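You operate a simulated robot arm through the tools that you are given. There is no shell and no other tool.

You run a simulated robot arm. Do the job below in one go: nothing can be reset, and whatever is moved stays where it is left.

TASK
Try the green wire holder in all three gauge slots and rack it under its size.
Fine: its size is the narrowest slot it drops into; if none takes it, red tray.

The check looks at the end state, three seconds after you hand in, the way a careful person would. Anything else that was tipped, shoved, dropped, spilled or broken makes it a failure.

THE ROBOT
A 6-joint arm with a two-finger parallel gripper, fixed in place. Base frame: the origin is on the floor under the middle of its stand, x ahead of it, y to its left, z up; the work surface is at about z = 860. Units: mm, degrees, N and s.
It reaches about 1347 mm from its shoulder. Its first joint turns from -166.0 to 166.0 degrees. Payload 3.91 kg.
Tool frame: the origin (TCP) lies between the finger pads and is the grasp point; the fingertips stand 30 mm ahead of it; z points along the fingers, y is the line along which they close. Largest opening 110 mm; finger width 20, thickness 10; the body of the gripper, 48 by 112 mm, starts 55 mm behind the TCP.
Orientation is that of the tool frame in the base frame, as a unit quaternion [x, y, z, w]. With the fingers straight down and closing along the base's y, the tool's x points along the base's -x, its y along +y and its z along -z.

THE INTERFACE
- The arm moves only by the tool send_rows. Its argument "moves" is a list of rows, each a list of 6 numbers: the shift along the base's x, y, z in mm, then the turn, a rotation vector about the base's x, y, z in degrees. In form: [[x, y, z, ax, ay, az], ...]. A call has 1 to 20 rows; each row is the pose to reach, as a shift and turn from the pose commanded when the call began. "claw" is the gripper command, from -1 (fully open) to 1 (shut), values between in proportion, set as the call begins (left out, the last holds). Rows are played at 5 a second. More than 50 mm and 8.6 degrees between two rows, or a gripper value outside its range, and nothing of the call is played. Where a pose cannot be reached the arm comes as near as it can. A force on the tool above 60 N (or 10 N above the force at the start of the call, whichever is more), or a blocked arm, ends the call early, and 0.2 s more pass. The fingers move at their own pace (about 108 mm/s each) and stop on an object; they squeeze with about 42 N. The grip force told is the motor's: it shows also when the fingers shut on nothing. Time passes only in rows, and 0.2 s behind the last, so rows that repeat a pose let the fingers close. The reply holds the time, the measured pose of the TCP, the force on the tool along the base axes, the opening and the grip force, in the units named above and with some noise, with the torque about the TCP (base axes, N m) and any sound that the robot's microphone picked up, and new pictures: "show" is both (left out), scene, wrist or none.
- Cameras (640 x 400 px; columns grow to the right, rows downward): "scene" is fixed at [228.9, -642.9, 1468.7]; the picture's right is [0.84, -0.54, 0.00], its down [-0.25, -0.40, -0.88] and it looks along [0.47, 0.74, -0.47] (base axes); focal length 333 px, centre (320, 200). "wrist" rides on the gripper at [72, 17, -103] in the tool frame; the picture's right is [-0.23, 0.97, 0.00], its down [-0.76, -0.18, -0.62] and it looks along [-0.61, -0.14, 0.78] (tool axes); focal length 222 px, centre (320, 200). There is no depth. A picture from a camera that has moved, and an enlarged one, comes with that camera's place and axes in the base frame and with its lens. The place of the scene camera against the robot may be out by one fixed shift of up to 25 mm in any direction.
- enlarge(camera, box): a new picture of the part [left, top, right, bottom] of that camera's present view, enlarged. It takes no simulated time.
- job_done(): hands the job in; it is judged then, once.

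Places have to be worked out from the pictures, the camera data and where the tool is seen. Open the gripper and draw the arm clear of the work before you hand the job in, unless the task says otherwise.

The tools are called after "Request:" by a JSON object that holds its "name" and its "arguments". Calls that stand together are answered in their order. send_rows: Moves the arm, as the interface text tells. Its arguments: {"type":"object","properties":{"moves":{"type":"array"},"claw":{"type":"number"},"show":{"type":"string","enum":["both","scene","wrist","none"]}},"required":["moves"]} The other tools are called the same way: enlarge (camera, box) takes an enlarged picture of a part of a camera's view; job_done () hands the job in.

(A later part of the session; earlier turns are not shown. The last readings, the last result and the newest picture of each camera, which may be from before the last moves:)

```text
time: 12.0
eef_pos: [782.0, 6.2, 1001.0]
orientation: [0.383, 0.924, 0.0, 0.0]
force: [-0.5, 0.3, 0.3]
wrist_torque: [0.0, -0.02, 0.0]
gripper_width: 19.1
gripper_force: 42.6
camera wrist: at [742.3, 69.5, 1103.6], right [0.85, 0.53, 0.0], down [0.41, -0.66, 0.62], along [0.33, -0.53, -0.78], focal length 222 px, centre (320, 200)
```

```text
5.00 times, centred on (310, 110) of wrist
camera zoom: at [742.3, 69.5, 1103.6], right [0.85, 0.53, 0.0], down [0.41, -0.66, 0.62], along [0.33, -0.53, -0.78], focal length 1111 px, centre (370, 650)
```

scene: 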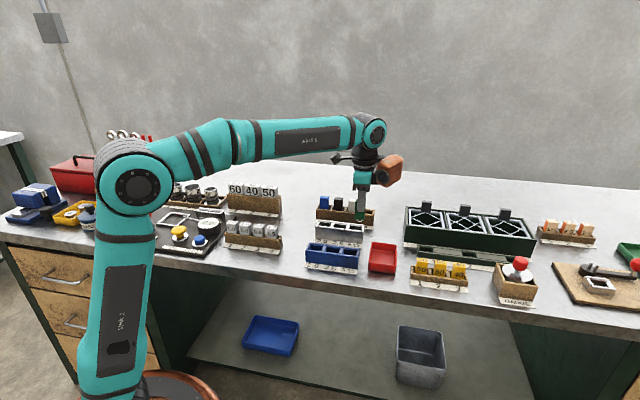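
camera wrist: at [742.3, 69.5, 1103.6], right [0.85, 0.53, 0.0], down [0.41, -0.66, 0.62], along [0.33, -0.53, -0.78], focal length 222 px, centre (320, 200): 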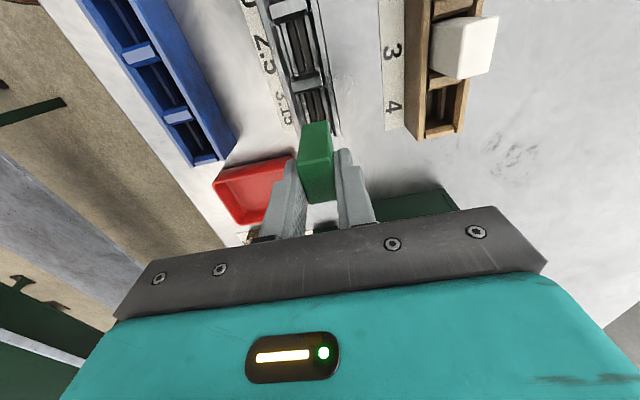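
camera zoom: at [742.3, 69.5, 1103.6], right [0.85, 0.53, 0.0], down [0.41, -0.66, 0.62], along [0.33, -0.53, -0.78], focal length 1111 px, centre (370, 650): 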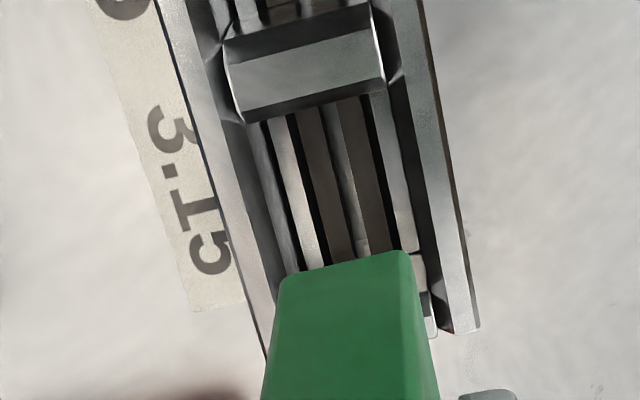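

Wire looks about 2.2–2.4 mm thick; I'll start with the widest slot (3.15) to calibrate the alignment. I shift the block over that pocket (about -9.4 mm along, -1.6 mm across) while still above the gauge.

Request:
{"name": "send_rows", "arguments": {"moves": [[-7.8, 5.5, 0, 0, 0, 0], [-7.8, 5.5, 0, 0, 0, 0]], "show": "wrist"}}

Request:
{"name": "enlarge", "arguments": {"camera": "scene", "box": [310, 200, 380, 250]}}

Request:
{"name": "enlarge", "arguments": {"camera": "wrist", "box": [270, 60, 360, 150]}}

```text
time: 12.6
eef_pos: [774.5, 11.0, 1000.0]
orientation: [0.384, 0.923, 0.0, 0.0]
force: [0.4, -0.8, -0.8]
wrist_torque: [-0.03, -0.04, 0.01]
gripper_width: 19.1
gripper_force: 42.4
camera wrist: at [734.6, 74.4, 1103.0], right [0.85, 0.53, 0.0], down [0.41, -0.66, 0.62], along [0.33, -0.53, -0.78], focal length 222 px, centre (320, 200)
```

wrist: 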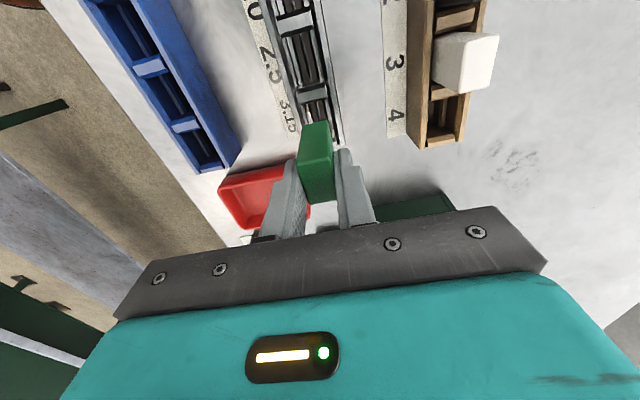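

```text
8.00 times, centred on (345, 225) of scene
camera zoom: at [228.9, -642.9, 1468.7], right [0.84, -0.54, 0.0], down [-0.25, -0.4, -0.88], along [0.47, 0.74, -0.47], focal length 2664 px, centre (120, 0)
```

zoom: 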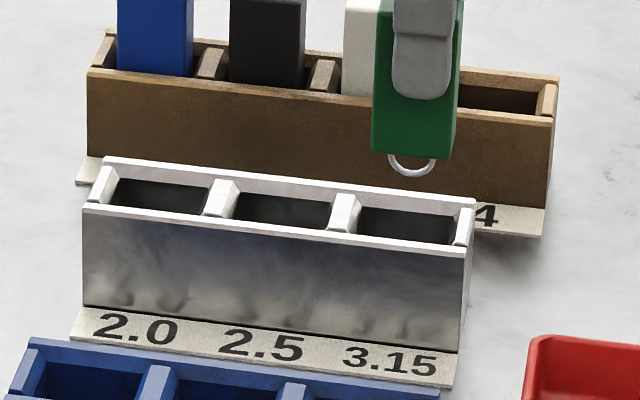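

```text
4.44 times, centred on (315, 105) of wrist
camera zoom: at [734.6, 74.4, 1103.0], right [0.85, 0.53, 0.0], down [0.41, -0.66, 0.62], along [0.33, -0.53, -0.78], focal length 987 px, centre (342, 622)
```

zoom: 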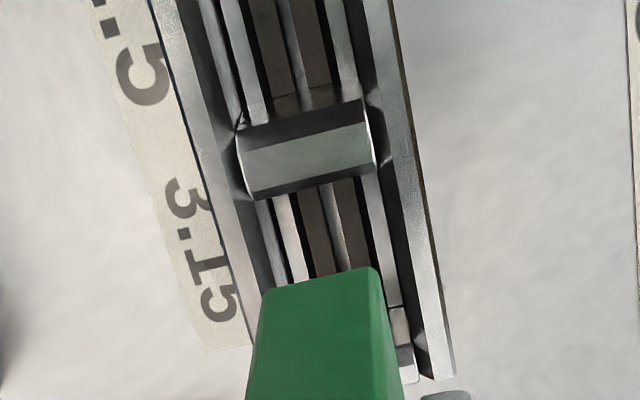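

The loop hangs above the 3.15 pocket in both views. I descend until the loop's bottom is about level with the gauge rim and check again.

Request:
{"name": "send_rows", "arguments": {"moves": [[0, 0, -7, 0, 0, 0], [0, 0, -13, 0, 0, 0], [0, 0, -13, 0, 0, 0]], "show": "wrist"}}

Request:
{"name": "enlarge", "arguments": {"camera": "scene", "box": [345, 210, 375, 240]}}

Request:
{"name": "enlarge", "arguments": {"camera": "wrist", "box": [270, 60, 360, 150]}}

```text
time: 13.4
eef_pos: [773.2, 10.3, 987.4]
orientation: [0.383, 0.924, -0.001, 0.0]
force: [0.6, -0.4, -0.6]
wrist_torque: [-0.01, -0.02, 0.02]
gripper_width: 19.3
gripper_force: 42.0
camera wrist: at [734.3, 74.2, 1091.0], right [0.85, 0.53, 0.0], down [0.41, -0.66, 0.62], along [0.33, -0.53, -0.78], focal length 222 px, centre (320, 200)
```

wrist: 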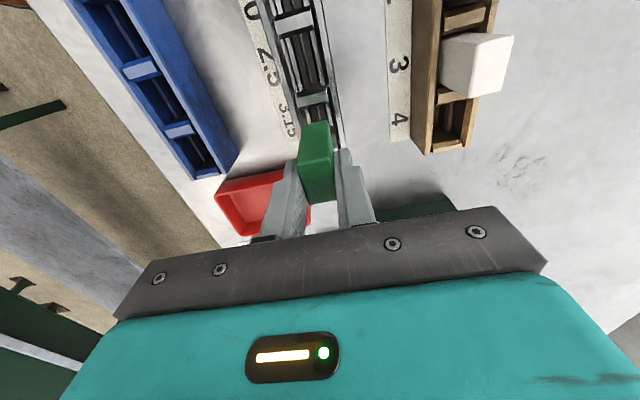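

```text
13.33 times, centred on (360, 225) of scene
camera zoom: at [228.9, -642.9, 1468.7], right [0.84, -0.54, 0.0], down [-0.25, -0.4, -0.88], along [0.47, 0.74, -0.47], focal length 4440 px, centre (-213, -133)
```

zoom: 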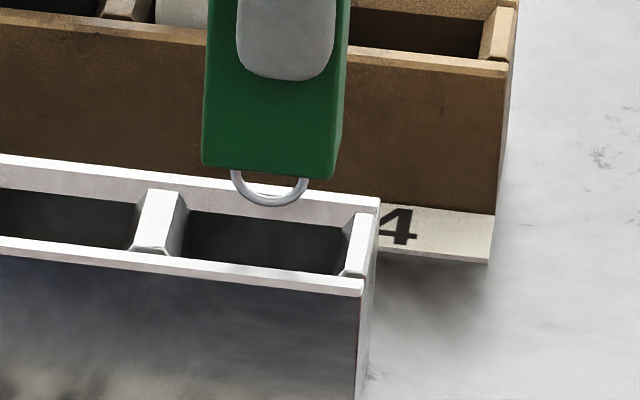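

```text
4.44 times, centred on (315, 105) of wrist
camera zoom: at [734.3, 74.2, 1091.0], right [0.85, 0.53, 0.0], down [0.41, -0.66, 0.62], along [0.33, -0.53, -0.78], focal length 987 px, centre (342, 622)
```

zoom: 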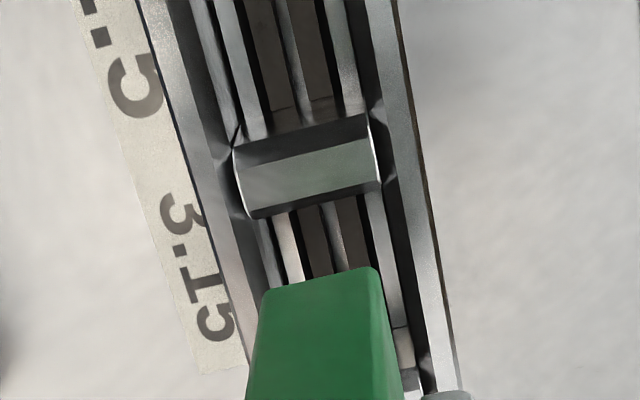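

Loop-to-slot offset measured in the wrist view is under 1 mm across and about 1 mm along. I apply that correction and lower 14 mm so the loop enters the pocket while the block is still above the rim.

Request:
{"name": "send_rows", "arguments": {"moves": [[-0.2, 1.2, 0, 0, 0, 0], [-0.2, 1.2, -5, 0, 0, 0], [-0.2, 1.2, -10, 0, 0, 0], [-0.2, 1.2, -14, 0, 0, 0], [-0.2, 1.2, -14, 0, 0, 0]], "show": "wrist"}}

Request:
{"name": "enlarge", "arguments": {"camera": "scene", "box": [345, 210, 375, 240]}}

Request:
{"name": "enlarge", "arguments": {"camera": "wrist", "box": [270, 60, 360, 150]}}

```text
time: 14.6
eef_pos: [772.0, 12.1, 972.6]
orientation: [0.383, 0.924, 0.0, 0.0]
force: [0.5, 0.1, -0.8]
wrist_torque: [-0.01, -0.03, -0.05]
gripper_width: 19.2
gripper_force: 42.0
camera wrist: at [732.4, 75.5, 1076.4], right [0.85, 0.53, 0.0], down [0.41, -0.66, 0.62], along [0.33, -0.53, -0.78], focal length 222 px, centre (320, 200)
```

wrist: 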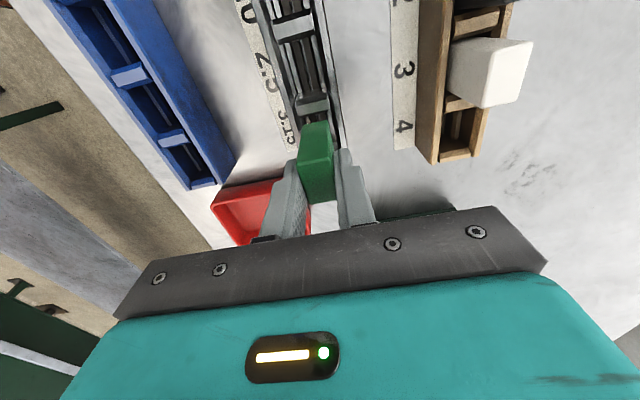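

```text
13.33 times, centred on (360, 225) of scene
camera zoom: at [228.9, -642.9, 1468.7], right [0.84, -0.54, 0.0], down [-0.25, -0.4, -0.88], along [0.47, 0.74, -0.47], focal length 4440 px, centre (-213, -133)
```

zoom: 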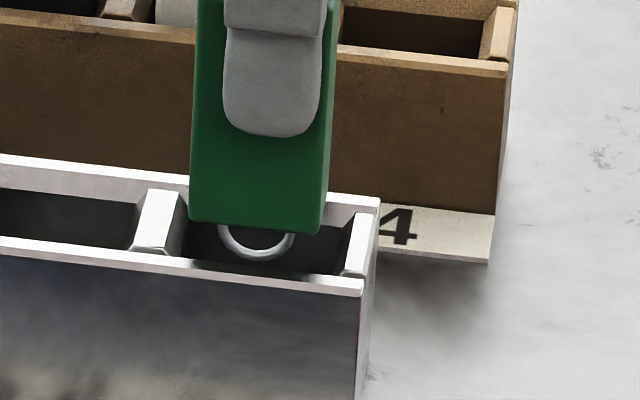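

```text
4.44 times, centred on (315, 105) of wrist
camera zoom: at [732.4, 75.5, 1076.4], right [0.85, 0.53, 0.0], down [0.41, -0.66, 0.62], along [0.33, -0.53, -0.78], focal length 987 px, centre (342, 622)
```

zoom: 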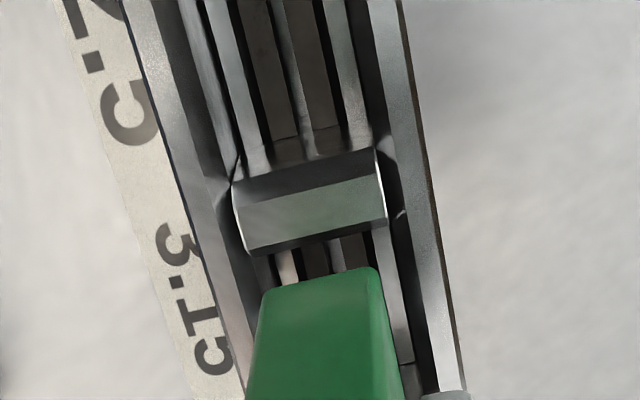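

Block and pocket agree to within about 1 mm in both views. I nudge 0.4 mm across and keep lowering slowly in 2 mm steps, watching the force.

Request:
{"name": "send_rows", "arguments": {"moves": [[0.3, 0.3, -2, 0, 0, 0], [0.3, 0.3, -4, 0, 0, 0], [0.3, 0.3, -6, 0, 0, 0], [0.3, 0.3, -8, 0, 0, 0], [0.3, 0.3, -10, 0, 0, 0], [0.3, 0.3, -10, 0, 0, 0]], "show": "wrist"}}

Request:
{"name": "enlarge", "arguments": {"camera": "scene", "box": [345, 210, 375, 240]}}

```text
time: 16.0
eef_pos: [771.8, 11.9, 963.3]
orientation: [0.384, 0.923, -0.001, 0.0]
force: [0.3, 0.4, -0.6]
wrist_torque: [-0.02, -0.06, 0.0]
gripper_width: 19.2
gripper_force: 42.0
camera wrist: at [732.6, 75.7, 1066.7], right [0.85, 0.53, 0.0], down [0.41, -0.66, 0.62], along [0.33, -0.53, -0.78], focal length 222 px, centre (320, 200)
```

wrist: 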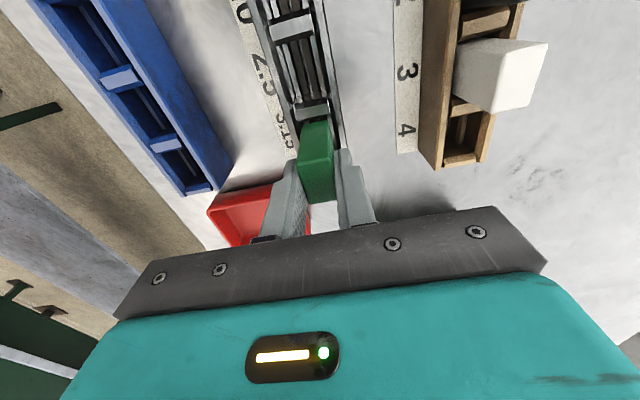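

```text
13.33 times, centred on (360, 225) of scene
camera zoom: at [228.9, -642.9, 1468.7], right [0.84, -0.54, 0.0], down [-0.25, -0.4, -0.88], along [0.47, 0.74, -0.47], focal length 4440 px, centre (-213, -133)
```

zoom: 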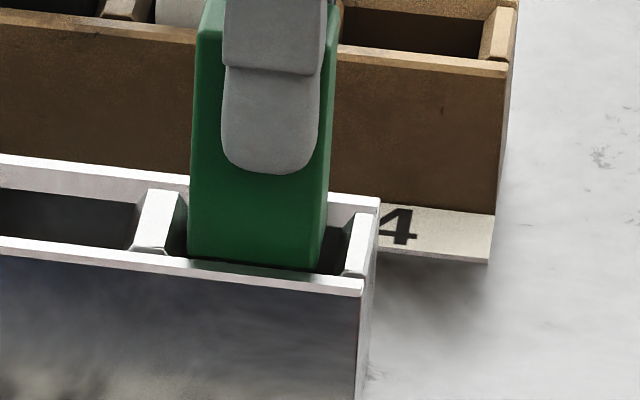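

No contact yet; the scene view shows the block about 2 mm closer to the divider than to the end wall, so I shift 1.8 mm along the gauge and continue down slowly.

Request:
{"name": "send_rows", "arguments": {"moves": [[1.3, -1.3, 0, 0, 0, 0], [1.3, -1.3, -1.5, 0, 0, 0], [1.3, -1.3, -3, 0, 0, 0], [1.3, -1.3, -4.5, 0, 0, 0], [1.3, -1.3, -6, 0, 0, 0], [1.3, -1.3, -7.5, 0, 0, 0], [1.3, -1.3, -7.5, 0, 0, 0]], "show": "wrist"}}

Request:
{"name": "enlarge", "arguments": {"camera": "scene", "box": [345, 210, 375, 240]}}

Request:
{"name": "enlarge", "arguments": {"camera": "wrist", "box": [270, 80, 360, 170]}}

```text
time: 17.6
eef_pos: [775.0, 11.1, 957.0]
orientation: [0.384, 0.923, 0.001, 0.0]
force: [-0.1, -0.2, 0.0]
wrist_torque: [-0.02, 0.01, -0.01]
gripper_width: 19.4
gripper_force: 41.9
camera wrist: at [734.3, 74.2, 1059.7], right [0.85, 0.53, 0.0], down [0.41, -0.66, 0.62], along [0.33, -0.53, -0.78], focal length 222 px, centre (320, 200)
```

wrist: 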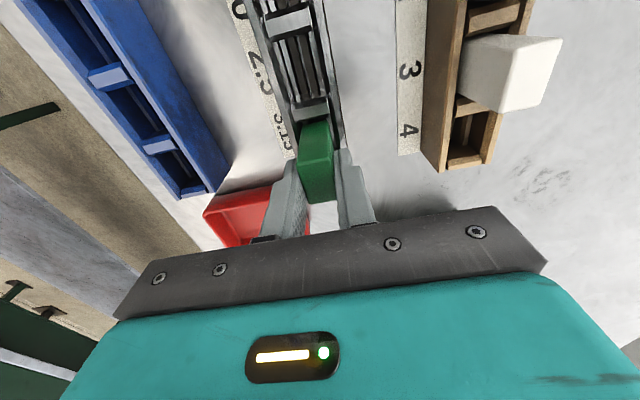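

```text
13.33 times, centred on (360, 225) of scene
camera zoom: at [228.9, -642.9, 1468.7], right [0.84, -0.54, 0.0], down [-0.25, -0.4, -0.88], along [0.47, 0.74, -0.47], focal length 4440 px, centre (-213, -133)
```

zoom: 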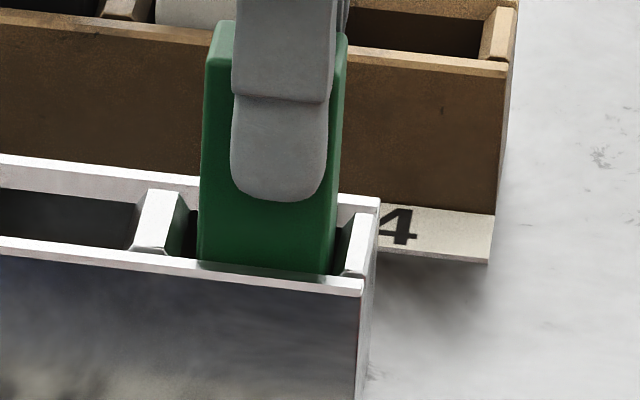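

```text
4.44 times, centred on (315, 125) of wrist
camera zoom: at [734.3, 74.2, 1059.7], right [0.85, 0.53, 0.0], down [0.41, -0.66, 0.62], along [0.33, -0.53, -0.78], focal length 987 px, centre (342, 533)
```

zoom: 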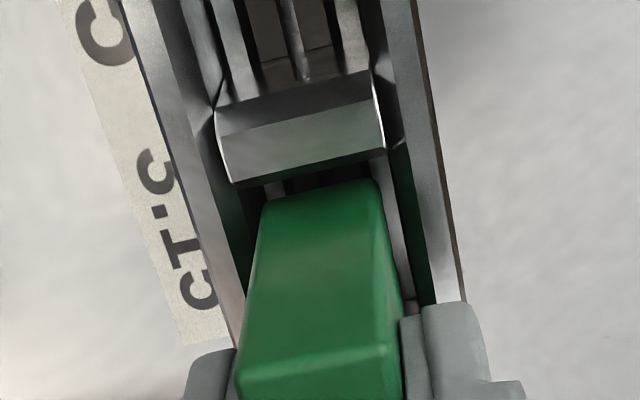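

Block is nicely inside the pocket with no contact force; block and slot centre lines agree (both about -16.2 in camera frame). I continue down 3 mm at a time checking force.

Request:
{"name": "send_rows", "arguments": {"moves": [[0, 0, -1, 0, 0, 0], [0, 0, -2, 0, 0, 0], [0, 0, -3, 0, 0, 0], [0, 0, -3, 0, 0, 0]], "show": "none"}}

Request:
{"name": "send_rows", "arguments": {"moves": [[0, 0, -1, 0, 0, 0], [0, 0, -2, 0, 0, 0], [0, 0, -2, 0, 0, 0]], "show": "none"}}

```text
time: 18.6
eef_pos: [772.8, 9.5, 953.2]
orientation: [0.384, 0.923, 0.0, 0.0]
force: [0.1, 0.4, -0.5]
wrist_torque: [0.06, 0.05, 0.0]
gripper_width: 19.0
gripper_force: 41.6
```

```text
time: 19.4
eef_pos: [773.1, 11.2, 952.5]
orientation: [0.383, 0.924, 0.0, 0.001]
force: [0.1, -1.4, -1.2]
wrist_torque: [-0.01, -0.01, -0.02]
gripper_width: 19.0
gripper_force: 41.9
```

Forces remain near noise. Continue down in small steps.

Request:
{"name": "send_rows", "arguments": {"moves": [[0, 0, -1, 0, 0, 0], [0, 0, -2, 0, 0, 0], [0, 0, -2, 0, 0, 0]], "show": "none"}}

Request:
{"name": "send_rows", "arguments": {"moves": [[0, 0, -1, 0, 0, 0], [0, 0, -2, 0, 0, 0], [0, 0, -2, 0, 0, 0]], "show": "wrist"}}

Request:
{"name": "enlarge", "arguments": {"camera": "scene", "box": [345, 210, 375, 240]}}

```text
time: 20.2
eef_pos: [772.8, 11.3, 948.3]
orientation: [0.384, 0.923, -0.001, 0.0]
force: [0.7, -0.4, -0.7]
wrist_torque: [0.02, -0.06, -0.02]
gripper_width: 19.3
gripper_force: 42.0
```

```text
time: 21.0
eef_pos: [772.5, 10.5, 946.5]
orientation: [0.384, 0.923, 0.0, 0.0]
force: [0.2, 0.9, -1.1]
wrist_torque: [0.02, -0.01, 0.0]
gripper_width: 19.2
gripper_force: 42.0
camera wrist: at [733.8, 73.8, 1050.0], right [0.85, 0.53, 0.0], down [0.41, -0.66, 0.62], along [0.33, -0.53, -0.78], focal length 222 px, centre (320, 200)
```

wrist: 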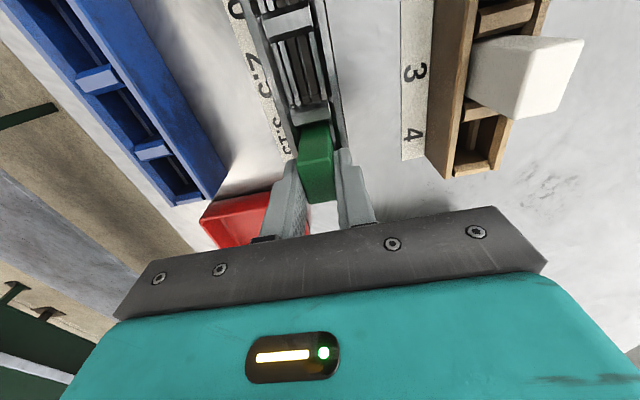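

```text
13.33 times, centred on (360, 225) of scene
camera zoom: at [228.9, -642.9, 1468.7], right [0.84, -0.54, 0.0], down [-0.25, -0.4, -0.88], along [0.47, 0.74, -0.47], focal length 4440 px, centre (-213, -133)
```

zoom: 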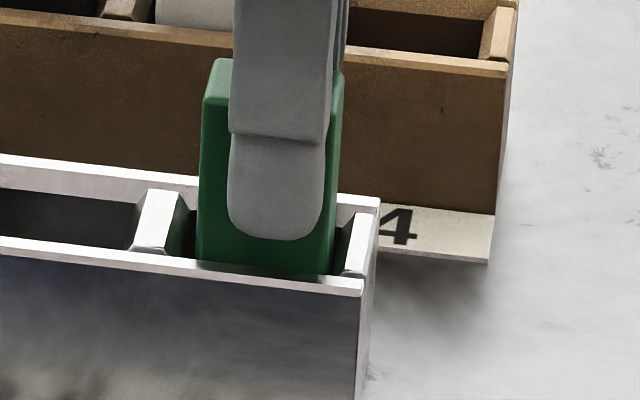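

Still free at TCP z≈947, already below where a blocked loop would have stopped. I keep lowering toward the seating height (~941).

Request:
{"name": "send_rows", "arguments": {"moves": [[0, 0, -1, 0, 0, 0], [0, 0, -2, 0, 0, 0], [0, 0, -2, 0, 0, 0]], "show": "none"}}

Request:
{"name": "send_rows", "arguments": {"moves": [[0, 0, -1, 0, 0, 0], [0, 0, -2, 0, 0, 0], [0, 0, -2, 0, 0, 0]], "show": "none"}}

Request:
{"name": "send_rows", "arguments": {"moves": [[0, 0, -1, 0, 0, 0], [0, 0, -1, 0, 0, 0]], "show": "wrist"}}

Request:
{"name": "enlarge", "arguments": {"camera": "scene", "box": [345, 210, 375, 240]}}

```text
time: 21.8
eef_pos: [774.4, 12.6, 945.4]
orientation: [0.383, 0.924, 0.0, 0.0]
force: [-0.2, 0.4, -1.2]
wrist_torque: [0.02, 0.03, 0.02]
gripper_width: 19.2
gripper_force: 42.0
```

```text
time: 22.6
eef_pos: [772.8, 11.1, 943.9]
orientation: [0.383, 0.924, -0.001, 0.0]
force: [-0.2, -0.1, -0.4]
wrist_torque: [-0.01, 0.0, 0.01]
gripper_width: 19.4
gripper_force: 41.8
```

```text
time: 23.2
eef_pos: [773.0, 12.0, 943.6]
orientation: [0.383, 0.924, 0.0, 0.0]
force: [-0.1, 0.1, -0.8]
wrist_torque: [-0.03, 0.01, 0.01]
gripper_width: 19.3
gripper_force: 41.8
camera wrist: at [733.8, 75.0, 1046.5], right [0.85, 0.53, 0.0], down [0.41, -0.66, 0.62], along [0.33, -0.53, -0.78], focal length 222 px, centre (320, 200)
```

wrist: 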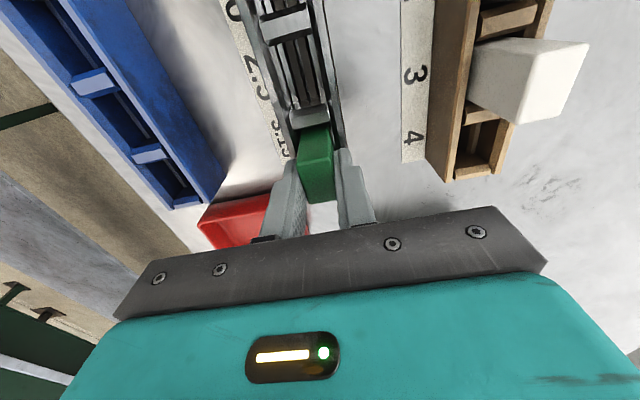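

```text
13.33 times, centred on (360, 225) of scene
camera zoom: at [228.9, -642.9, 1468.7], right [0.84, -0.54, 0.0], down [-0.25, -0.4, -0.88], along [0.47, 0.74, -0.47], focal length 4440 px, centre (-213, -133)
```

zoom: 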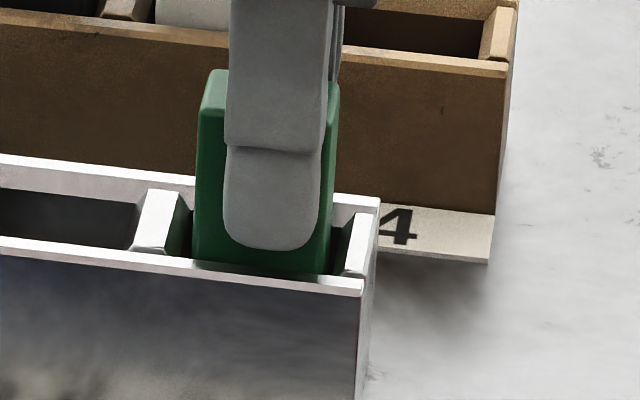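

Still no contact at z≈943.5; continuing in 1 mm steps to feel the seat.

Request:
{"name": "send_rows", "arguments": {"moves": [[0, 0, -1, 0, 0, 0], [0, 0, -1, 0, 0, 0]], "show": "none"}}

Request:
{"name": "send_rows", "arguments": {"moves": [[0, 0, -1, 0, 0, 0], [0, 0, -1, 0, 0, 0]], "show": "none"}}

Request:
{"name": "send_rows", "arguments": {"moves": [[0, 0, -1, 0, 0, 0], [0, 0, -1, 0, 0, 0]], "show": "none"}}

```text
time: 23.8
eef_pos: [773.4, 12.5, 942.2]
orientation: [0.384, 0.923, -0.001, 0.0]
force: [0.2, -0.7, -0.7]
wrist_torque: [0.02, 0.02, -0.01]
gripper_width: 18.9
gripper_force: 41.7
```

```text
time: 24.4
eef_pos: [772.9, 11.3, 940.3]
orientation: [0.383, 0.924, 0.0, 0.0]
force: [0.2, 0.4, 1.6]
wrist_torque: [0.06, 0.02, 0.0]
gripper_width: 19.1
gripper_force: 42.6
```

```text
time: 25.0
eef_pos: [773.2, 10.9, 941.2]
orientation: [0.384, 0.924, 0.0, 0.0]
force: [-0.6, 2.8, 13.9]
wrist_torque: [0.31, 0.22, -0.01]
gripper_width: 19.1
gripper_force: 42.4
```

At z≈941 the tool meets a firm seat (13.9 N) – the same height as in its rack – so the wire drops fully into 3.15. I confirm with a picture, then lift clear and go to the 2.5 pocket, 48 mm back along the gauge.

Request:
{"name": "send_rows", "arguments": {"moves": [[0, 0, 1, 0, 0, 0], [0, 0, 1, 0, 0, 0]], "show": "both"}}

Request:
{"name": "enlarge", "arguments": {"camera": "scene", "box": [345, 210, 375, 240]}}

Request:
{"name": "enlarge", "arguments": {"camera": "wrist", "box": [230, 0, 350, 120]}}

```text
time: 25.6
eef_pos: [773.2, 11.4, 941.5]
orientation: [0.384, 0.923, 0.0, 0.0]
force: [-0.8, -0.6, 1.0]
wrist_torque: [0.0, 0.07, -0.02]
gripper_width: 19.1
gripper_force: 42.3
camera wrist: at [734.4, 74.7, 1044.4], right [0.85, 0.53, 0.0], down [0.41, -0.66, 0.62], along [0.33, -0.53, -0.78], focal length 222 px, centre (320, 200)
```

scene: 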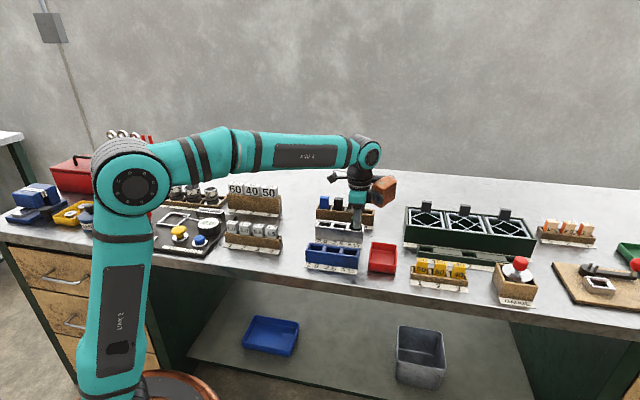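
wrist: 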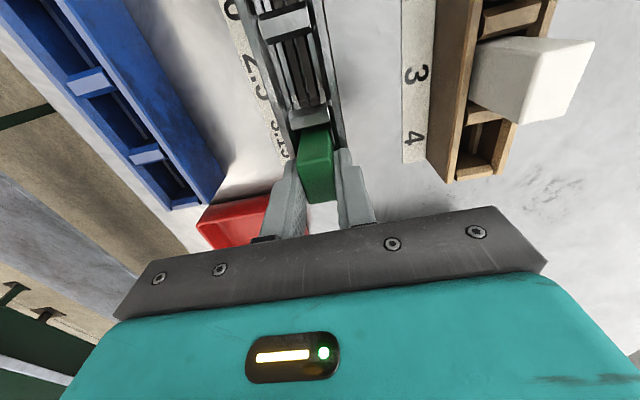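

```text
13.33 times, centred on (360, 225) of scene
camera zoom: at [228.9, -642.9, 1468.7], right [0.84, -0.54, 0.0], down [-0.25, -0.4, -0.88], along [0.47, 0.74, -0.47], focal length 4440 px, centre (-213, -133)
```

zoom: 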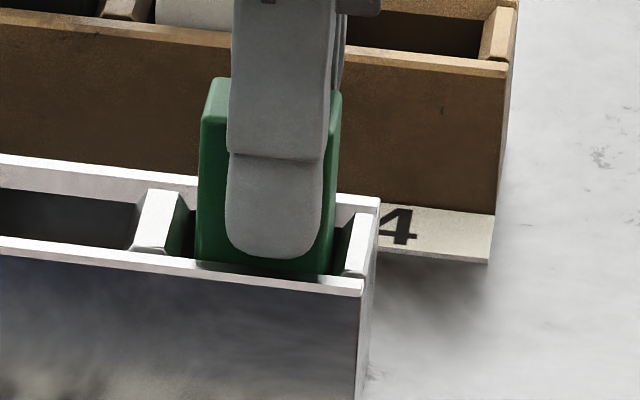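

```text
3.33 times, centred on (290, 60) of wrist
camera zoom: at [734.4, 74.7, 1044.4], right [0.85, 0.53, 0.0], down [0.41, -0.66, 0.62], along [0.33, -0.53, -0.78], focal length 740 px, centre (420, 667)
```

zoom: 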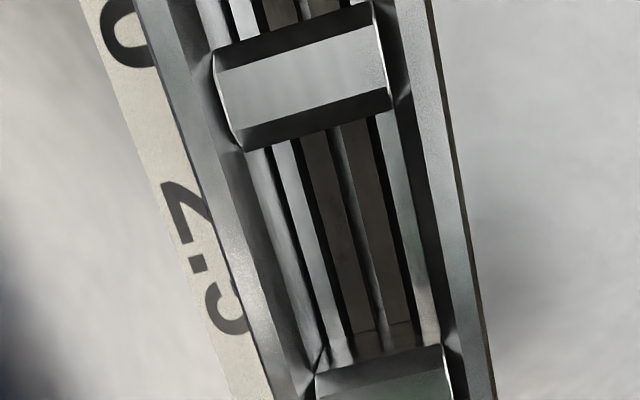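

Seat confirmed and the gauge hasn't moved. Now I lift 56 mm straight up and shift 48 mm to the 2.5 pocket.

Request:
{"name": "send_rows", "arguments": {"moves": [[0, 0, 10, 0, 0, 0], [0, 0, 25, 0, 0, 0], [0, 0, 40, 0, 0, 0], [0, 0, 55, 0, 0, 0], [-17, 17, 55, 0, 0, 0], [-33.9, 34.1, 55, 0, 0, 0], [-33.9, 34.1, 44, 0, 0, 0], [-33.9, 34.1, 44, 0, 0, 0]], "show": "wrist"}}

Request:
{"name": "enlarge", "arguments": {"camera": "scene", "box": [330, 200, 370, 240]}}

Request:
{"name": "enlarge", "arguments": {"camera": "wrist", "box": [260, 50, 370, 150]}}

```text
time: 27.4
eef_pos: [740.0, 45.7, 984.0]
orientation: [0.384, 0.923, -0.001, -0.001]
force: [0.7, -0.1, -1.0]
wrist_torque: [0.01, 0.0, 0.01]
gripper_width: 19.1
gripper_force: 41.7
camera wrist: at [700.5, 108.5, 1087.6], right [0.85, 0.53, 0.0], down [0.41, -0.66, 0.62], along [0.33, -0.53, -0.78], focal length 222 px, centre (320, 200)
```

wrist: 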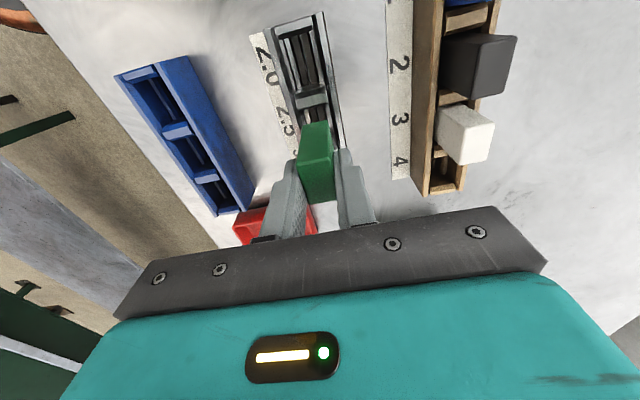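

```text
10.00 times, centred on (350, 220) of scene
camera zoom: at [228.9, -642.9, 1468.7], right [0.84, -0.54, 0.0], down [-0.25, -0.4, -0.88], along [0.47, 0.74, -0.47], focal length 3330 px, centre (20, 0)
```

zoom: 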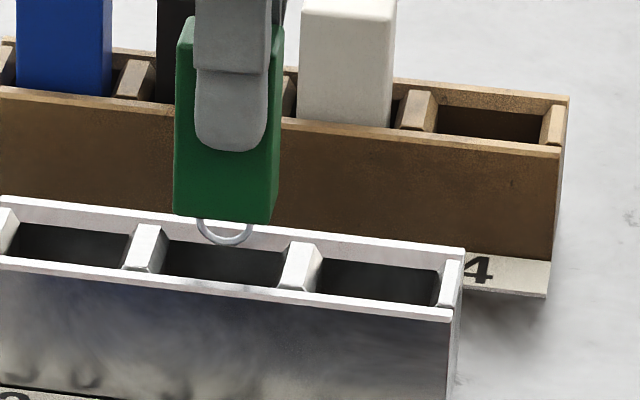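

```text
4.00 times, centred on (315, 100) of wrist
camera zoom: at [700.5, 108.5, 1087.6], right [0.85, 0.53, 0.0], down [0.41, -0.66, 0.62], along [0.33, -0.53, -0.78], focal length 888 px, centre (340, 600)
```

zoom: 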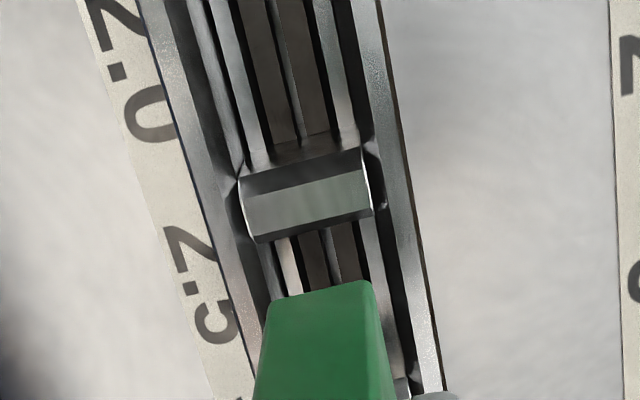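

Aligned over the 2.5 pocket to about 0.4 mm. I correct and lower to where the block is inside the pocket, watching force.

Request:
{"name": "send_rows", "arguments": {"moves": [[-0.6, 0.1, 0, 0, 0, 0], [-0.6, 0.1, -5, 0, 0, 0], [-0.6, 0.1, -10, 0, 0, 0], [-0.6, 0.1, -14, 0, 0, 0], [-0.6, 0.1, -17, 0, 0, 0], [-0.6, 0.1, -20, 0, 0, 0], [-0.6, 0.1, -20, 0, 0, 0]], "show": "wrist"}}

Request:
{"name": "enlarge", "arguments": {"camera": "scene", "box": [330, 205, 360, 235]}}

Request:
{"name": "enlarge", "arguments": {"camera": "wrist", "box": [260, 50, 370, 150]}}

```text
time: 29.0
eef_pos: [738.8, 45.2, 964.1]
orientation: [0.384, 0.924, 0.0, 0.0]
force: [-0.4, -0.9, -0.4]
wrist_torque: [0.01, 0.01, 0.02]
gripper_width: 19.4
gripper_force: 42.0
camera wrist: at [700.0, 108.5, 1067.6], right [0.85, 0.53, 0.0], down [0.41, -0.66, 0.62], along [0.33, -0.53, -0.78], focal length 222 px, centre (320, 200)
```

wrist: 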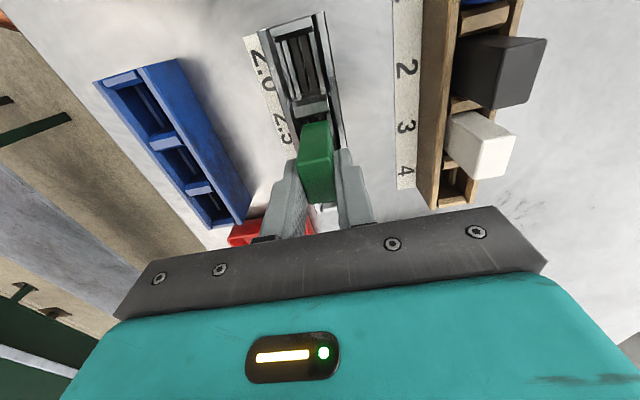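

```text
13.33 times, centred on (345, 220) of scene
camera zoom: at [228.9, -642.9, 1468.7], right [0.84, -0.54, 0.0], down [-0.25, -0.4, -0.88], along [0.47, 0.74, -0.47], focal length 4440 px, centre (-13, -67)
```

zoom: 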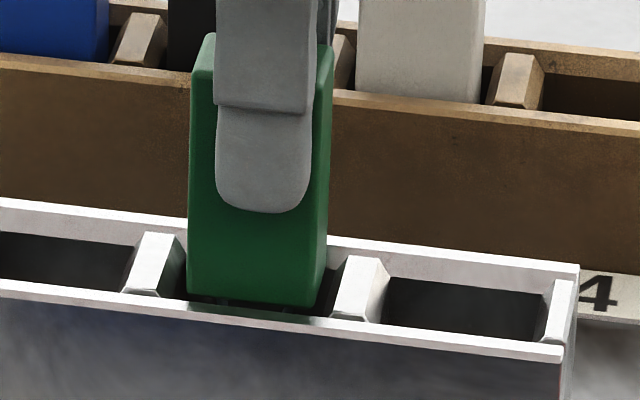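

```text
4.00 times, centred on (315, 100) of wrist
camera zoom: at [700.0, 108.5, 1067.6], right [0.85, 0.53, 0.0], down [0.41, -0.66, 0.62], along [0.33, -0.53, -0.78], focal length 888 px, centre (340, 600)
```

zoom: 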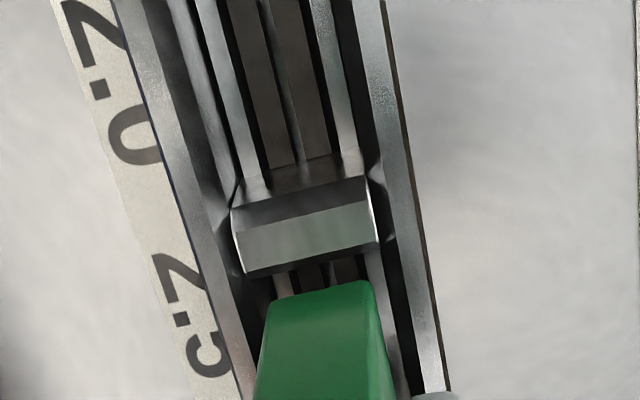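

Block is in the 2.5 pocket mouth, slightly nearer the left divider; I shift 1.2 mm along and lower further in small steps.

Request:
{"name": "send_rows", "arguments": {"moves": [[0.9, -0.9, 0, 0, 0, 0], [0.9, -0.9, -2, 0, 0, 0], [0.9, -0.9, -4, 0, 0, 0], [0.9, -0.9, -6, 0, 0, 0], [0.9, -0.9, -6, 0, 0, 0]], "show": "none"}}

Request:
{"name": "send_rows", "arguments": {"moves": [[0, 0, -1, 0, 0, 0], [0, 0, -2, 0, 0, 0], [0, 0, -2, 0, 0, 0]], "show": "none"}}

Request:
{"name": "send_rows", "arguments": {"moves": [[0, 0, -1, 0, 0, 0], [0, 0, -2, 0, 0, 0], [0, 0, -2, 0, 0, 0]], "show": "none"}}

```text
time: 30.2
eef_pos: [739.0, 45.5, 958.1]
orientation: [0.384, 0.923, -0.001, 0.0]
force: [1.0, 0.4, -0.7]
wrist_torque: [0.01, 0.01, 0.01]
gripper_width: 19.4
gripper_force: 41.9
```

```text
time: 31.0
eef_pos: [739.9, 44.8, 956.9]
orientation: [0.384, 0.923, 0.001, 0.0]
force: [0.2, 0.0, -0.6]
wrist_torque: [0.01, 0.0, 0.04]
gripper_width: 19.1
gripper_force: 42.3
```

```text
time: 31.8
eef_pos: [739.0, 44.5, 953.8]
orientation: [0.384, 0.923, 0.0, 0.0]
force: [0.1, 0.2, -1.3]
wrist_torque: [-0.01, -0.04, 0.0]
gripper_width: 19.0
gripper_force: 42.2
```

Still free at z≈954. I go on 1 mm at a time, checking for the wire catching.

Request:
{"name": "send_rows", "arguments": {"moves": [[0, 0, -1, 0, 0, 0], [0, 0, -1, 0, 0, 0]], "show": "none"}}

Request:
{"name": "send_rows", "arguments": {"moves": [[0, 0, -1, 0, 0, 0], [0, 0, -1, 0, 0, 0]], "show": "none"}}

Request:
{"name": "send_rows", "arguments": {"moves": [[0, 0, -1, 0, 0, 0], [0, 0, -1, 0, 0, 0]], "show": "none"}}

```text
time: 32.4
eef_pos: [740.0, 44.6, 952.8]
orientation: [0.383, 0.924, 0.0, 0.0]
force: [-0.6, -0.4, -1.2]
wrist_torque: [-0.01, 0.0, 0.04]
gripper_width: 19.1
gripper_force: 41.9
```

```text
time: 33.0
eef_pos: [738.5, 44.5, 952.3]
orientation: [0.383, 0.924, 0.0, 0.0]
force: [1.2, 0.6, -0.6]
wrist_torque: [-0.02, 0.03, 0.03]
gripper_width: 19.2
gripper_force: 41.5
```

```text
time: 33.6
eef_pos: [738.0, 45.4, 950.8]
orientation: [0.384, 0.923, 0.0, 0.0]
force: [0.9, 0.5, -1.1]
wrist_torque: [-0.01, -0.01, -0.03]
gripper_width: 19.0
gripper_force: 42.3
```

No contact down to z≈951. I continue stepping down and watch for the seat or a catch.

Request:
{"name": "send_rows", "arguments": {"moves": [[0, 0, -1, 0, 0, 0], [0, 0, -1, 0, 0, 0]], "show": "none"}}

Request:
{"name": "send_rows", "arguments": {"moves": [[0, 0, -1, 0, 0, 0], [0, 0, -1, 0, 0, 0]], "show": "none"}}

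Request:
{"name": "send_rows", "arguments": {"moves": [[0, 0, -1, 0, 0, 0], [0, 0, -1, 0, 0, 0]], "show": "none"}}

Request:
{"name": "send_rows", "arguments": {"moves": [[0, 0, -1, 0, 0, 0], [0, 0, -1, 0, 0, 0]], "show": "none"}}

```text
time: 34.2
eef_pos: [738.7, 45.1, 951.1]
orientation: [0.384, 0.923, -0.001, 0.0]
force: [0.1, 0.5, -0.3]
wrist_torque: [0.01, -0.01, 0.0]
gripper_width: 19.0
gripper_force: 42.0
```

```text
time: 34.8
eef_pos: [740.8, 44.4, 949.7]
orientation: [0.383, 0.924, 0.0, 0.0]
force: [0.3, -0.2, -0.4]
wrist_torque: [0.02, -0.02, -0.01]
gripper_width: 19.3
gripper_force: 42.0
```

```text
time: 35.4
eef_pos: [739.8, 44.8, 949.5]
orientation: [0.384, 0.923, 0.0, 0.0]
force: [0.3, -0.1, -0.1]
wrist_torque: [-0.02, -0.02, 0.02]
gripper_width: 19.3
gripper_force: 42.0
```

```text
time: 36.0
eef_pos: [739.4, 44.7, 948.1]
orientation: [0.383, 0.924, -0.001, 0.001]
force: [-0.4, -0.6, -0.5]
wrist_torque: [0.0, 0.0, -0.03]
gripper_width: 19.2
gripper_force: 42.2
```

Descending still freely (z≈948). Continue toward the seat height.

Request:
{"name": "send_rows", "arguments": {"moves": [[0, 0, -1, 0, 0, 0], [0, 0, -1, 0, 0, 0]], "show": "none"}}

Request:
{"name": "send_rows", "arguments": {"moves": [[0, 0, -1, 0, 0, 0], [0, 0, -1, 0, 0, 0]], "show": "none"}}

Request:
{"name": "send_rows", "arguments": {"moves": [[0, 0, -1, 0, 0, 0], [0, 0, -1, 0, 0, 0]], "show": "none"}}

Request:
{"name": "send_rows", "arguments": {"moves": [[0, 0, -1, 0, 0, 0], [0, 0, -1, 0, 0, 0]], "show": "wrist"}}

Request:
{"name": "enlarge", "arguments": {"camera": "scene", "box": [330, 205, 360, 235]}}

```text
time: 36.6
eef_pos: [740.1, 43.3, 947.1]
orientation: [0.384, 0.923, -0.001, 0.0]
force: [-0.2, -0.8, -0.3]
wrist_torque: [-0.03, 0.04, -0.03]
gripper_width: 19.2
gripper_force: 41.7
```

```text
time: 37.2
eef_pos: [739.7, 44.7, 945.1]
orientation: [0.384, 0.923, 0.0, 0.0]
force: [-0.1, 0.8, -0.1]
wrist_torque: [0.0, -0.02, 0.01]
gripper_width: 19.0
gripper_force: 41.6
```

```text
time: 37.8
eef_pos: [740.4, 45.0, 945.3]
orientation: [0.383, 0.924, 0.0, -0.001]
force: [0.6, 0.6, -0.7]
wrist_torque: [-0.01, -0.01, 0.02]
gripper_width: 19.3
gripper_force: 42.2
```

```text
time: 38.4
eef_pos: [740.1, 44.0, 944.2]
orientation: [0.384, 0.923, 0.0, 0.0]
force: [0.3, -0.7, -1.2]
wrist_torque: [-0.02, 0.02, 0.0]
gripper_width: 19.5
gripper_force: 41.9
camera wrist: at [700.2, 107.7, 1047.5], right [0.85, 0.53, 0.0], down [0.41, -0.66, 0.62], along [0.33, -0.53, -0.78], focal length 222 px, centre (320, 200)
```

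wrist: 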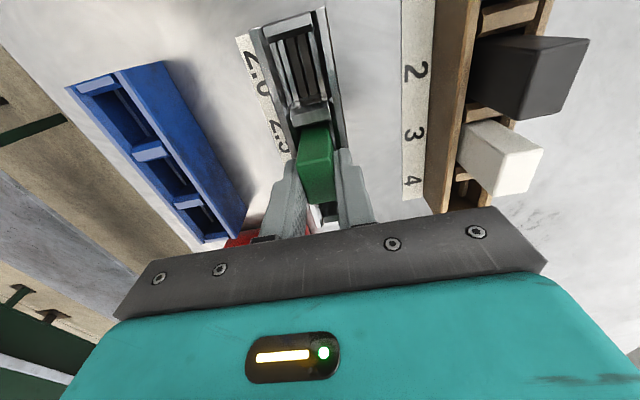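

```text
13.33 times, centred on (345, 220) of scene
camera zoom: at [228.9, -642.9, 1468.7], right [0.84, -0.54, 0.0], down [-0.25, -0.4, -0.88], along [0.47, 0.74, -0.47], focal length 4440 px, centre (-13, -67)
```

zoom: 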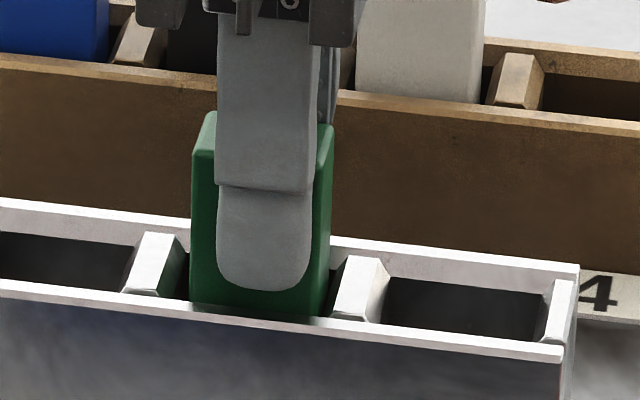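

Close to seat height with no catch; two or three more 1 mm steps to feel the seat.

Request:
{"name": "send_rows", "arguments": {"moves": [[0, 0, -1, 0, 0, 0], [0, 0, -1, 0, 0, 0]], "show": "none"}}

Request:
{"name": "send_rows", "arguments": {"moves": [[0, 0, -1, 0, 0, 0], [0, 0, -1, 0, 0, 0]], "show": "none"}}

```text
time: 39.0
eef_pos: [740.1, 45.2, 942.6]
orientation: [0.383, 0.924, 0.0, 0.0]
force: [-0.2, 0.4, -0.4]
wrist_torque: [0.01, -0.02, 0.01]
gripper_width: 19.2
gripper_force: 42.2
```

```text
time: 39.6
eef_pos: [738.6, 44.3, 941.9]
orientation: [0.383, 0.924, 0.0, 0.0]
force: [0.3, 0.0, 0.4]
wrist_torque: [-0.02, 0.0, -0.01]
gripper_width: 19.0
gripper_force: 42.2
```

Request:
{"name": "send_rows", "arguments": {"moves": [[0, 0, -0.5, 0, 0, 0], [0, 0, -0.5, 0, 0, 0]], "show": "none"}}

Request:
{"name": "send_rows", "arguments": {"moves": [[0, 0, -0.5, 0, 0, 0], [0, 0, -0.5, 0, 0, 0]], "show": "wrist"}}

Request:
{"name": "enlarge", "arguments": {"camera": "scene", "box": [330, 205, 360, 235]}}

```text
time: 40.2
eef_pos: [739.7, 44.6, 940.8]
orientation: [0.383, 0.924, 0.0, 0.0]
force: [-0.4, 0.5, -0.4]
wrist_torque: [-0.03, -0.02, -0.01]
gripper_width: 19.2
gripper_force: 41.8
```

```text
time: 40.8
eef_pos: [739.7, 45.3, 941.3]
orientation: [0.384, 0.924, 0.0, 0.0]
force: [-0.4, -0.8, 11.2]
wrist_torque: [0.12, 0.22, 0.03]
gripper_width: 19.1
gripper_force: 41.9
camera wrist: at [700.1, 107.8, 1044.3], right [0.85, 0.53, 0.0], down [0.41, -0.67, 0.62], along [0.33, -0.53, -0.78], focal length 222 px, centre (320, 200)
```

wrist: 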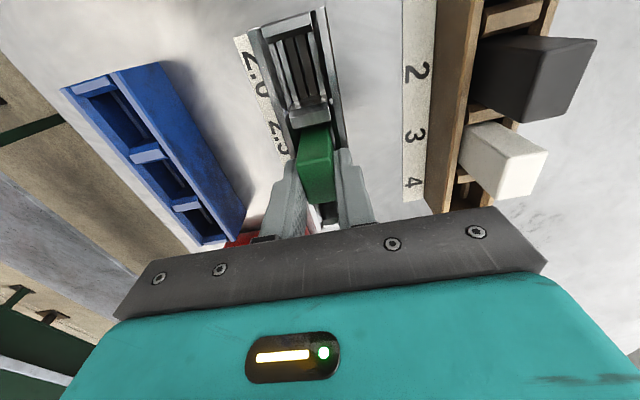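

```text
13.33 times, centred on (345, 220) of scene
camera zoom: at [228.9, -642.9, 1468.7], right [0.84, -0.54, 0.0], down [-0.25, -0.4, -0.88], along [0.47, 0.74, -0.47], focal length 4440 px, centre (-13, -67)
```

zoom: 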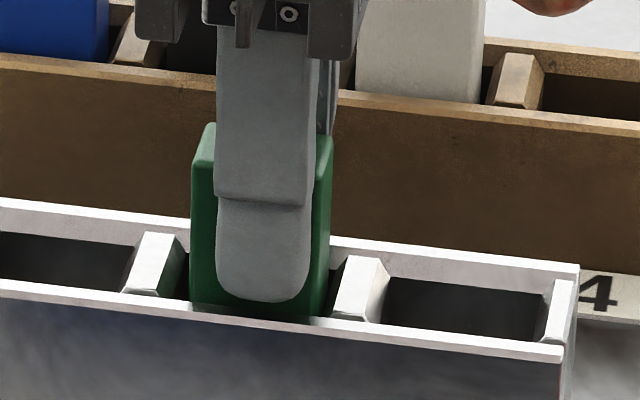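

The seat is felt at z≈941 (11 N) in the 2.5 pocket too, so it drops into 2.5 as well. While the wire is in this slot I gently probe sideways for play, to find the slot centre for the tighter 2.0 test.

Request:
{"name": "send_rows", "arguments": {"moves": [[0, 0, 2, 0, 0, 0], [0, 0, 2, 0, 0, 0], [0, 0, 2, 0, 0, 0]], "show": "none"}}

Request:
{"name": "send_rows", "arguments": {"moves": [[0.25, 0.25, 0, 0, 0, 0], [0.25, 0.25, 0, 0, 0, 0]], "show": "none"}}

Request:
{"name": "send_rows", "arguments": {"moves": [[0.25, 0.25, 0, 0, 0, 0], [0.25, 0.25, 0, 0, 0, 0]], "show": "none"}}

```text
time: 41.6
eef_pos: [738.9, 44.7, 942.1]
orientation: [0.384, 0.924, 0.001, 0.0]
force: [0.6, -0.5, -0.9]
wrist_torque: [0.02, -0.01, -0.01]
gripper_width: 19.5
gripper_force: 42.2
```

```text
time: 42.2
eef_pos: [739.6, 44.8, 942.7]
orientation: [0.384, 0.923, 0.0, 0.0]
force: [1.3, -0.8, -0.5]
wrist_torque: [0.0, 0.04, 0.06]
gripper_width: 19.3
gripper_force: 41.7
```

```text
time: 42.8
eef_pos: [739.9, 44.1, 941.0]
orientation: [0.384, 0.923, 0.0, 0.0]
force: [-0.7, -0.3, -0.3]
wrist_torque: [-0.02, 0.01, -0.01]
gripper_width: 18.8
gripper_force: 42.2
```

Request:
{"name": "send_rows", "arguments": {"moves": [[0.25, 0.25, 0, 0, 0, 0], [0.25, 0.25, 0, 0, 0, 0]], "show": "none"}}

Request:
{"name": "send_rows", "arguments": {"moves": [[0.25, 0.25, 0, 0, 0, 0], [0.25, 0.25, 0, 0, 0, 0]], "show": "none"}}

```text
time: 43.4
eef_pos: [740.3, 45.7, 942.3]
orientation: [0.384, 0.923, 0.0, 0.0]
force: [-0.3, -0.9, -1.6]
wrist_torque: [-0.01, -0.02, -0.02]
gripper_width: 19.1
gripper_force: 41.6
```

```text
time: 44.0
eef_pos: [740.6, 46.4, 941.8]
orientation: [0.383, 0.924, 0.0, -0.001]
force: [1.2, 0.2, -0.8]
wrist_torque: [-0.02, 0.02, 0.0]
gripper_width: 19.3
gripper_force: 42.3
```

Moved 1.4 mm sideways with no force rise; I check the picture to make sure the gauge isn't moving and see how the block sits.

Request:
{"name": "send_rows", "arguments": {"moves": [[0, 0, 0, 0, 0, 0]], "show": "wrist"}}

Request:
{"name": "enlarge", "arguments": {"camera": "scene", "box": [330, 205, 360, 235]}}

Request:
{"name": "enlarge", "arguments": {"camera": "wrist", "box": [260, 90, 370, 190]}}

```text
time: 44.4
eef_pos: [741.2, 46.7, 941.2]
orientation: [0.384, 0.923, 0.0, 0.0]
force: [-0.2, -0.1, 0.3]
wrist_torque: [0.0, -0.01, -0.02]
gripper_width: 19.3
gripper_force: 41.6
camera wrist: at [701.4, 109.1, 1045.9], right [0.85, 0.53, 0.0], down [0.41, -0.66, 0.62], along [0.33, -0.53, -0.78], focal length 222 px, centre (320, 200)
```

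wrist: 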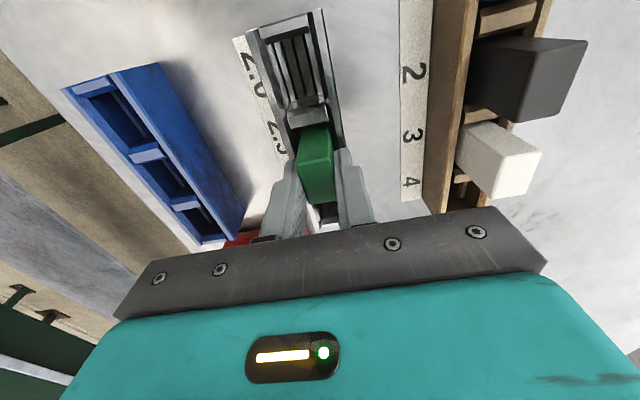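

```text
13.33 times, centred on (345, 220) of scene
camera zoom: at [228.9, -642.9, 1468.7], right [0.84, -0.54, 0.0], down [-0.25, -0.4, -0.88], along [0.47, 0.74, -0.47], focal length 4440 px, centre (-13, -67)
```

zoom: 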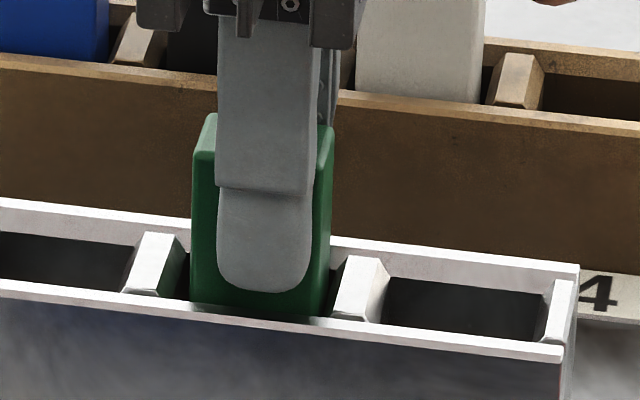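

```text
4.00 times, centred on (315, 140) of wrist
camera zoom: at [701.4, 109.1, 1045.9], right [0.85, 0.53, 0.0], down [0.41, -0.66, 0.62], along [0.33, -0.53, -0.78], focal length 888 px, centre (340, 440)
```

zoom: 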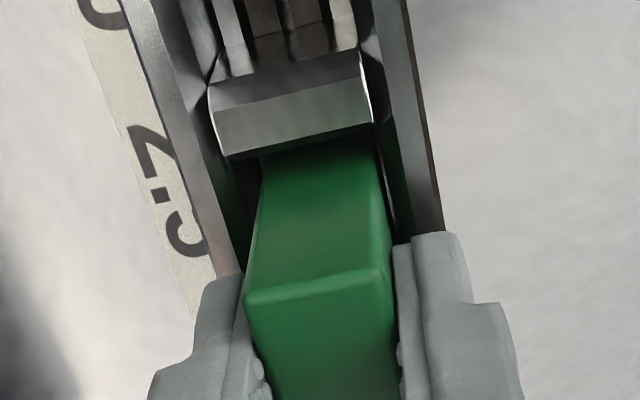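

The gauge is unmoved and there's still no sideways contact. I continue the gentle probe a little further in +e2 to find the actual play.

Request:
{"name": "send_rows", "arguments": {"moves": [[0.25, 0.25, 0, 0, 0, 0], [0.25, 0.25, 0, 0, 0, 0]], "show": "none"}}

Request:
{"name": "send_rows", "arguments": {"moves": [[0.25, 0.25, 0, 0, 0, 0], [0.25, 0.25, 0, 0, 0, 0]], "show": "none"}}

Request:
{"name": "send_rows", "arguments": {"moves": [[0.25, 0.25, 0, 0, 0, 0], [0.25, 0.25, 0, 0, 0, 0]], "show": "none"}}

```text
time: 45.0
eef_pos: [740.3, 46.6, 940.8]
orientation: [0.384, 0.923, 0.0, 0.0]
force: [0.1, -0.2, -0.8]
wrist_torque: [-0.04, 0.01, 0.0]
gripper_width: 19.2
gripper_force: 41.6
```

```text
time: 45.6
eef_pos: [740.6, 46.8, 943.3]
orientation: [0.383, 0.924, 0.0, 0.0]
force: [0.1, -0.5, 0.2]
wrist_torque: [0.01, -0.02, -0.02]
gripper_width: 19.2
gripper_force: 42.4
```

```text
time: 46.2
eef_pos: [741.4, 46.4, 942.4]
orientation: [0.384, 0.923, 0.0, 0.0]
force: [-0.5, -0.2, -1.0]
wrist_torque: [0.0, 0.04, 0.01]
gripper_width: 19.2
gripper_force: 42.2
```

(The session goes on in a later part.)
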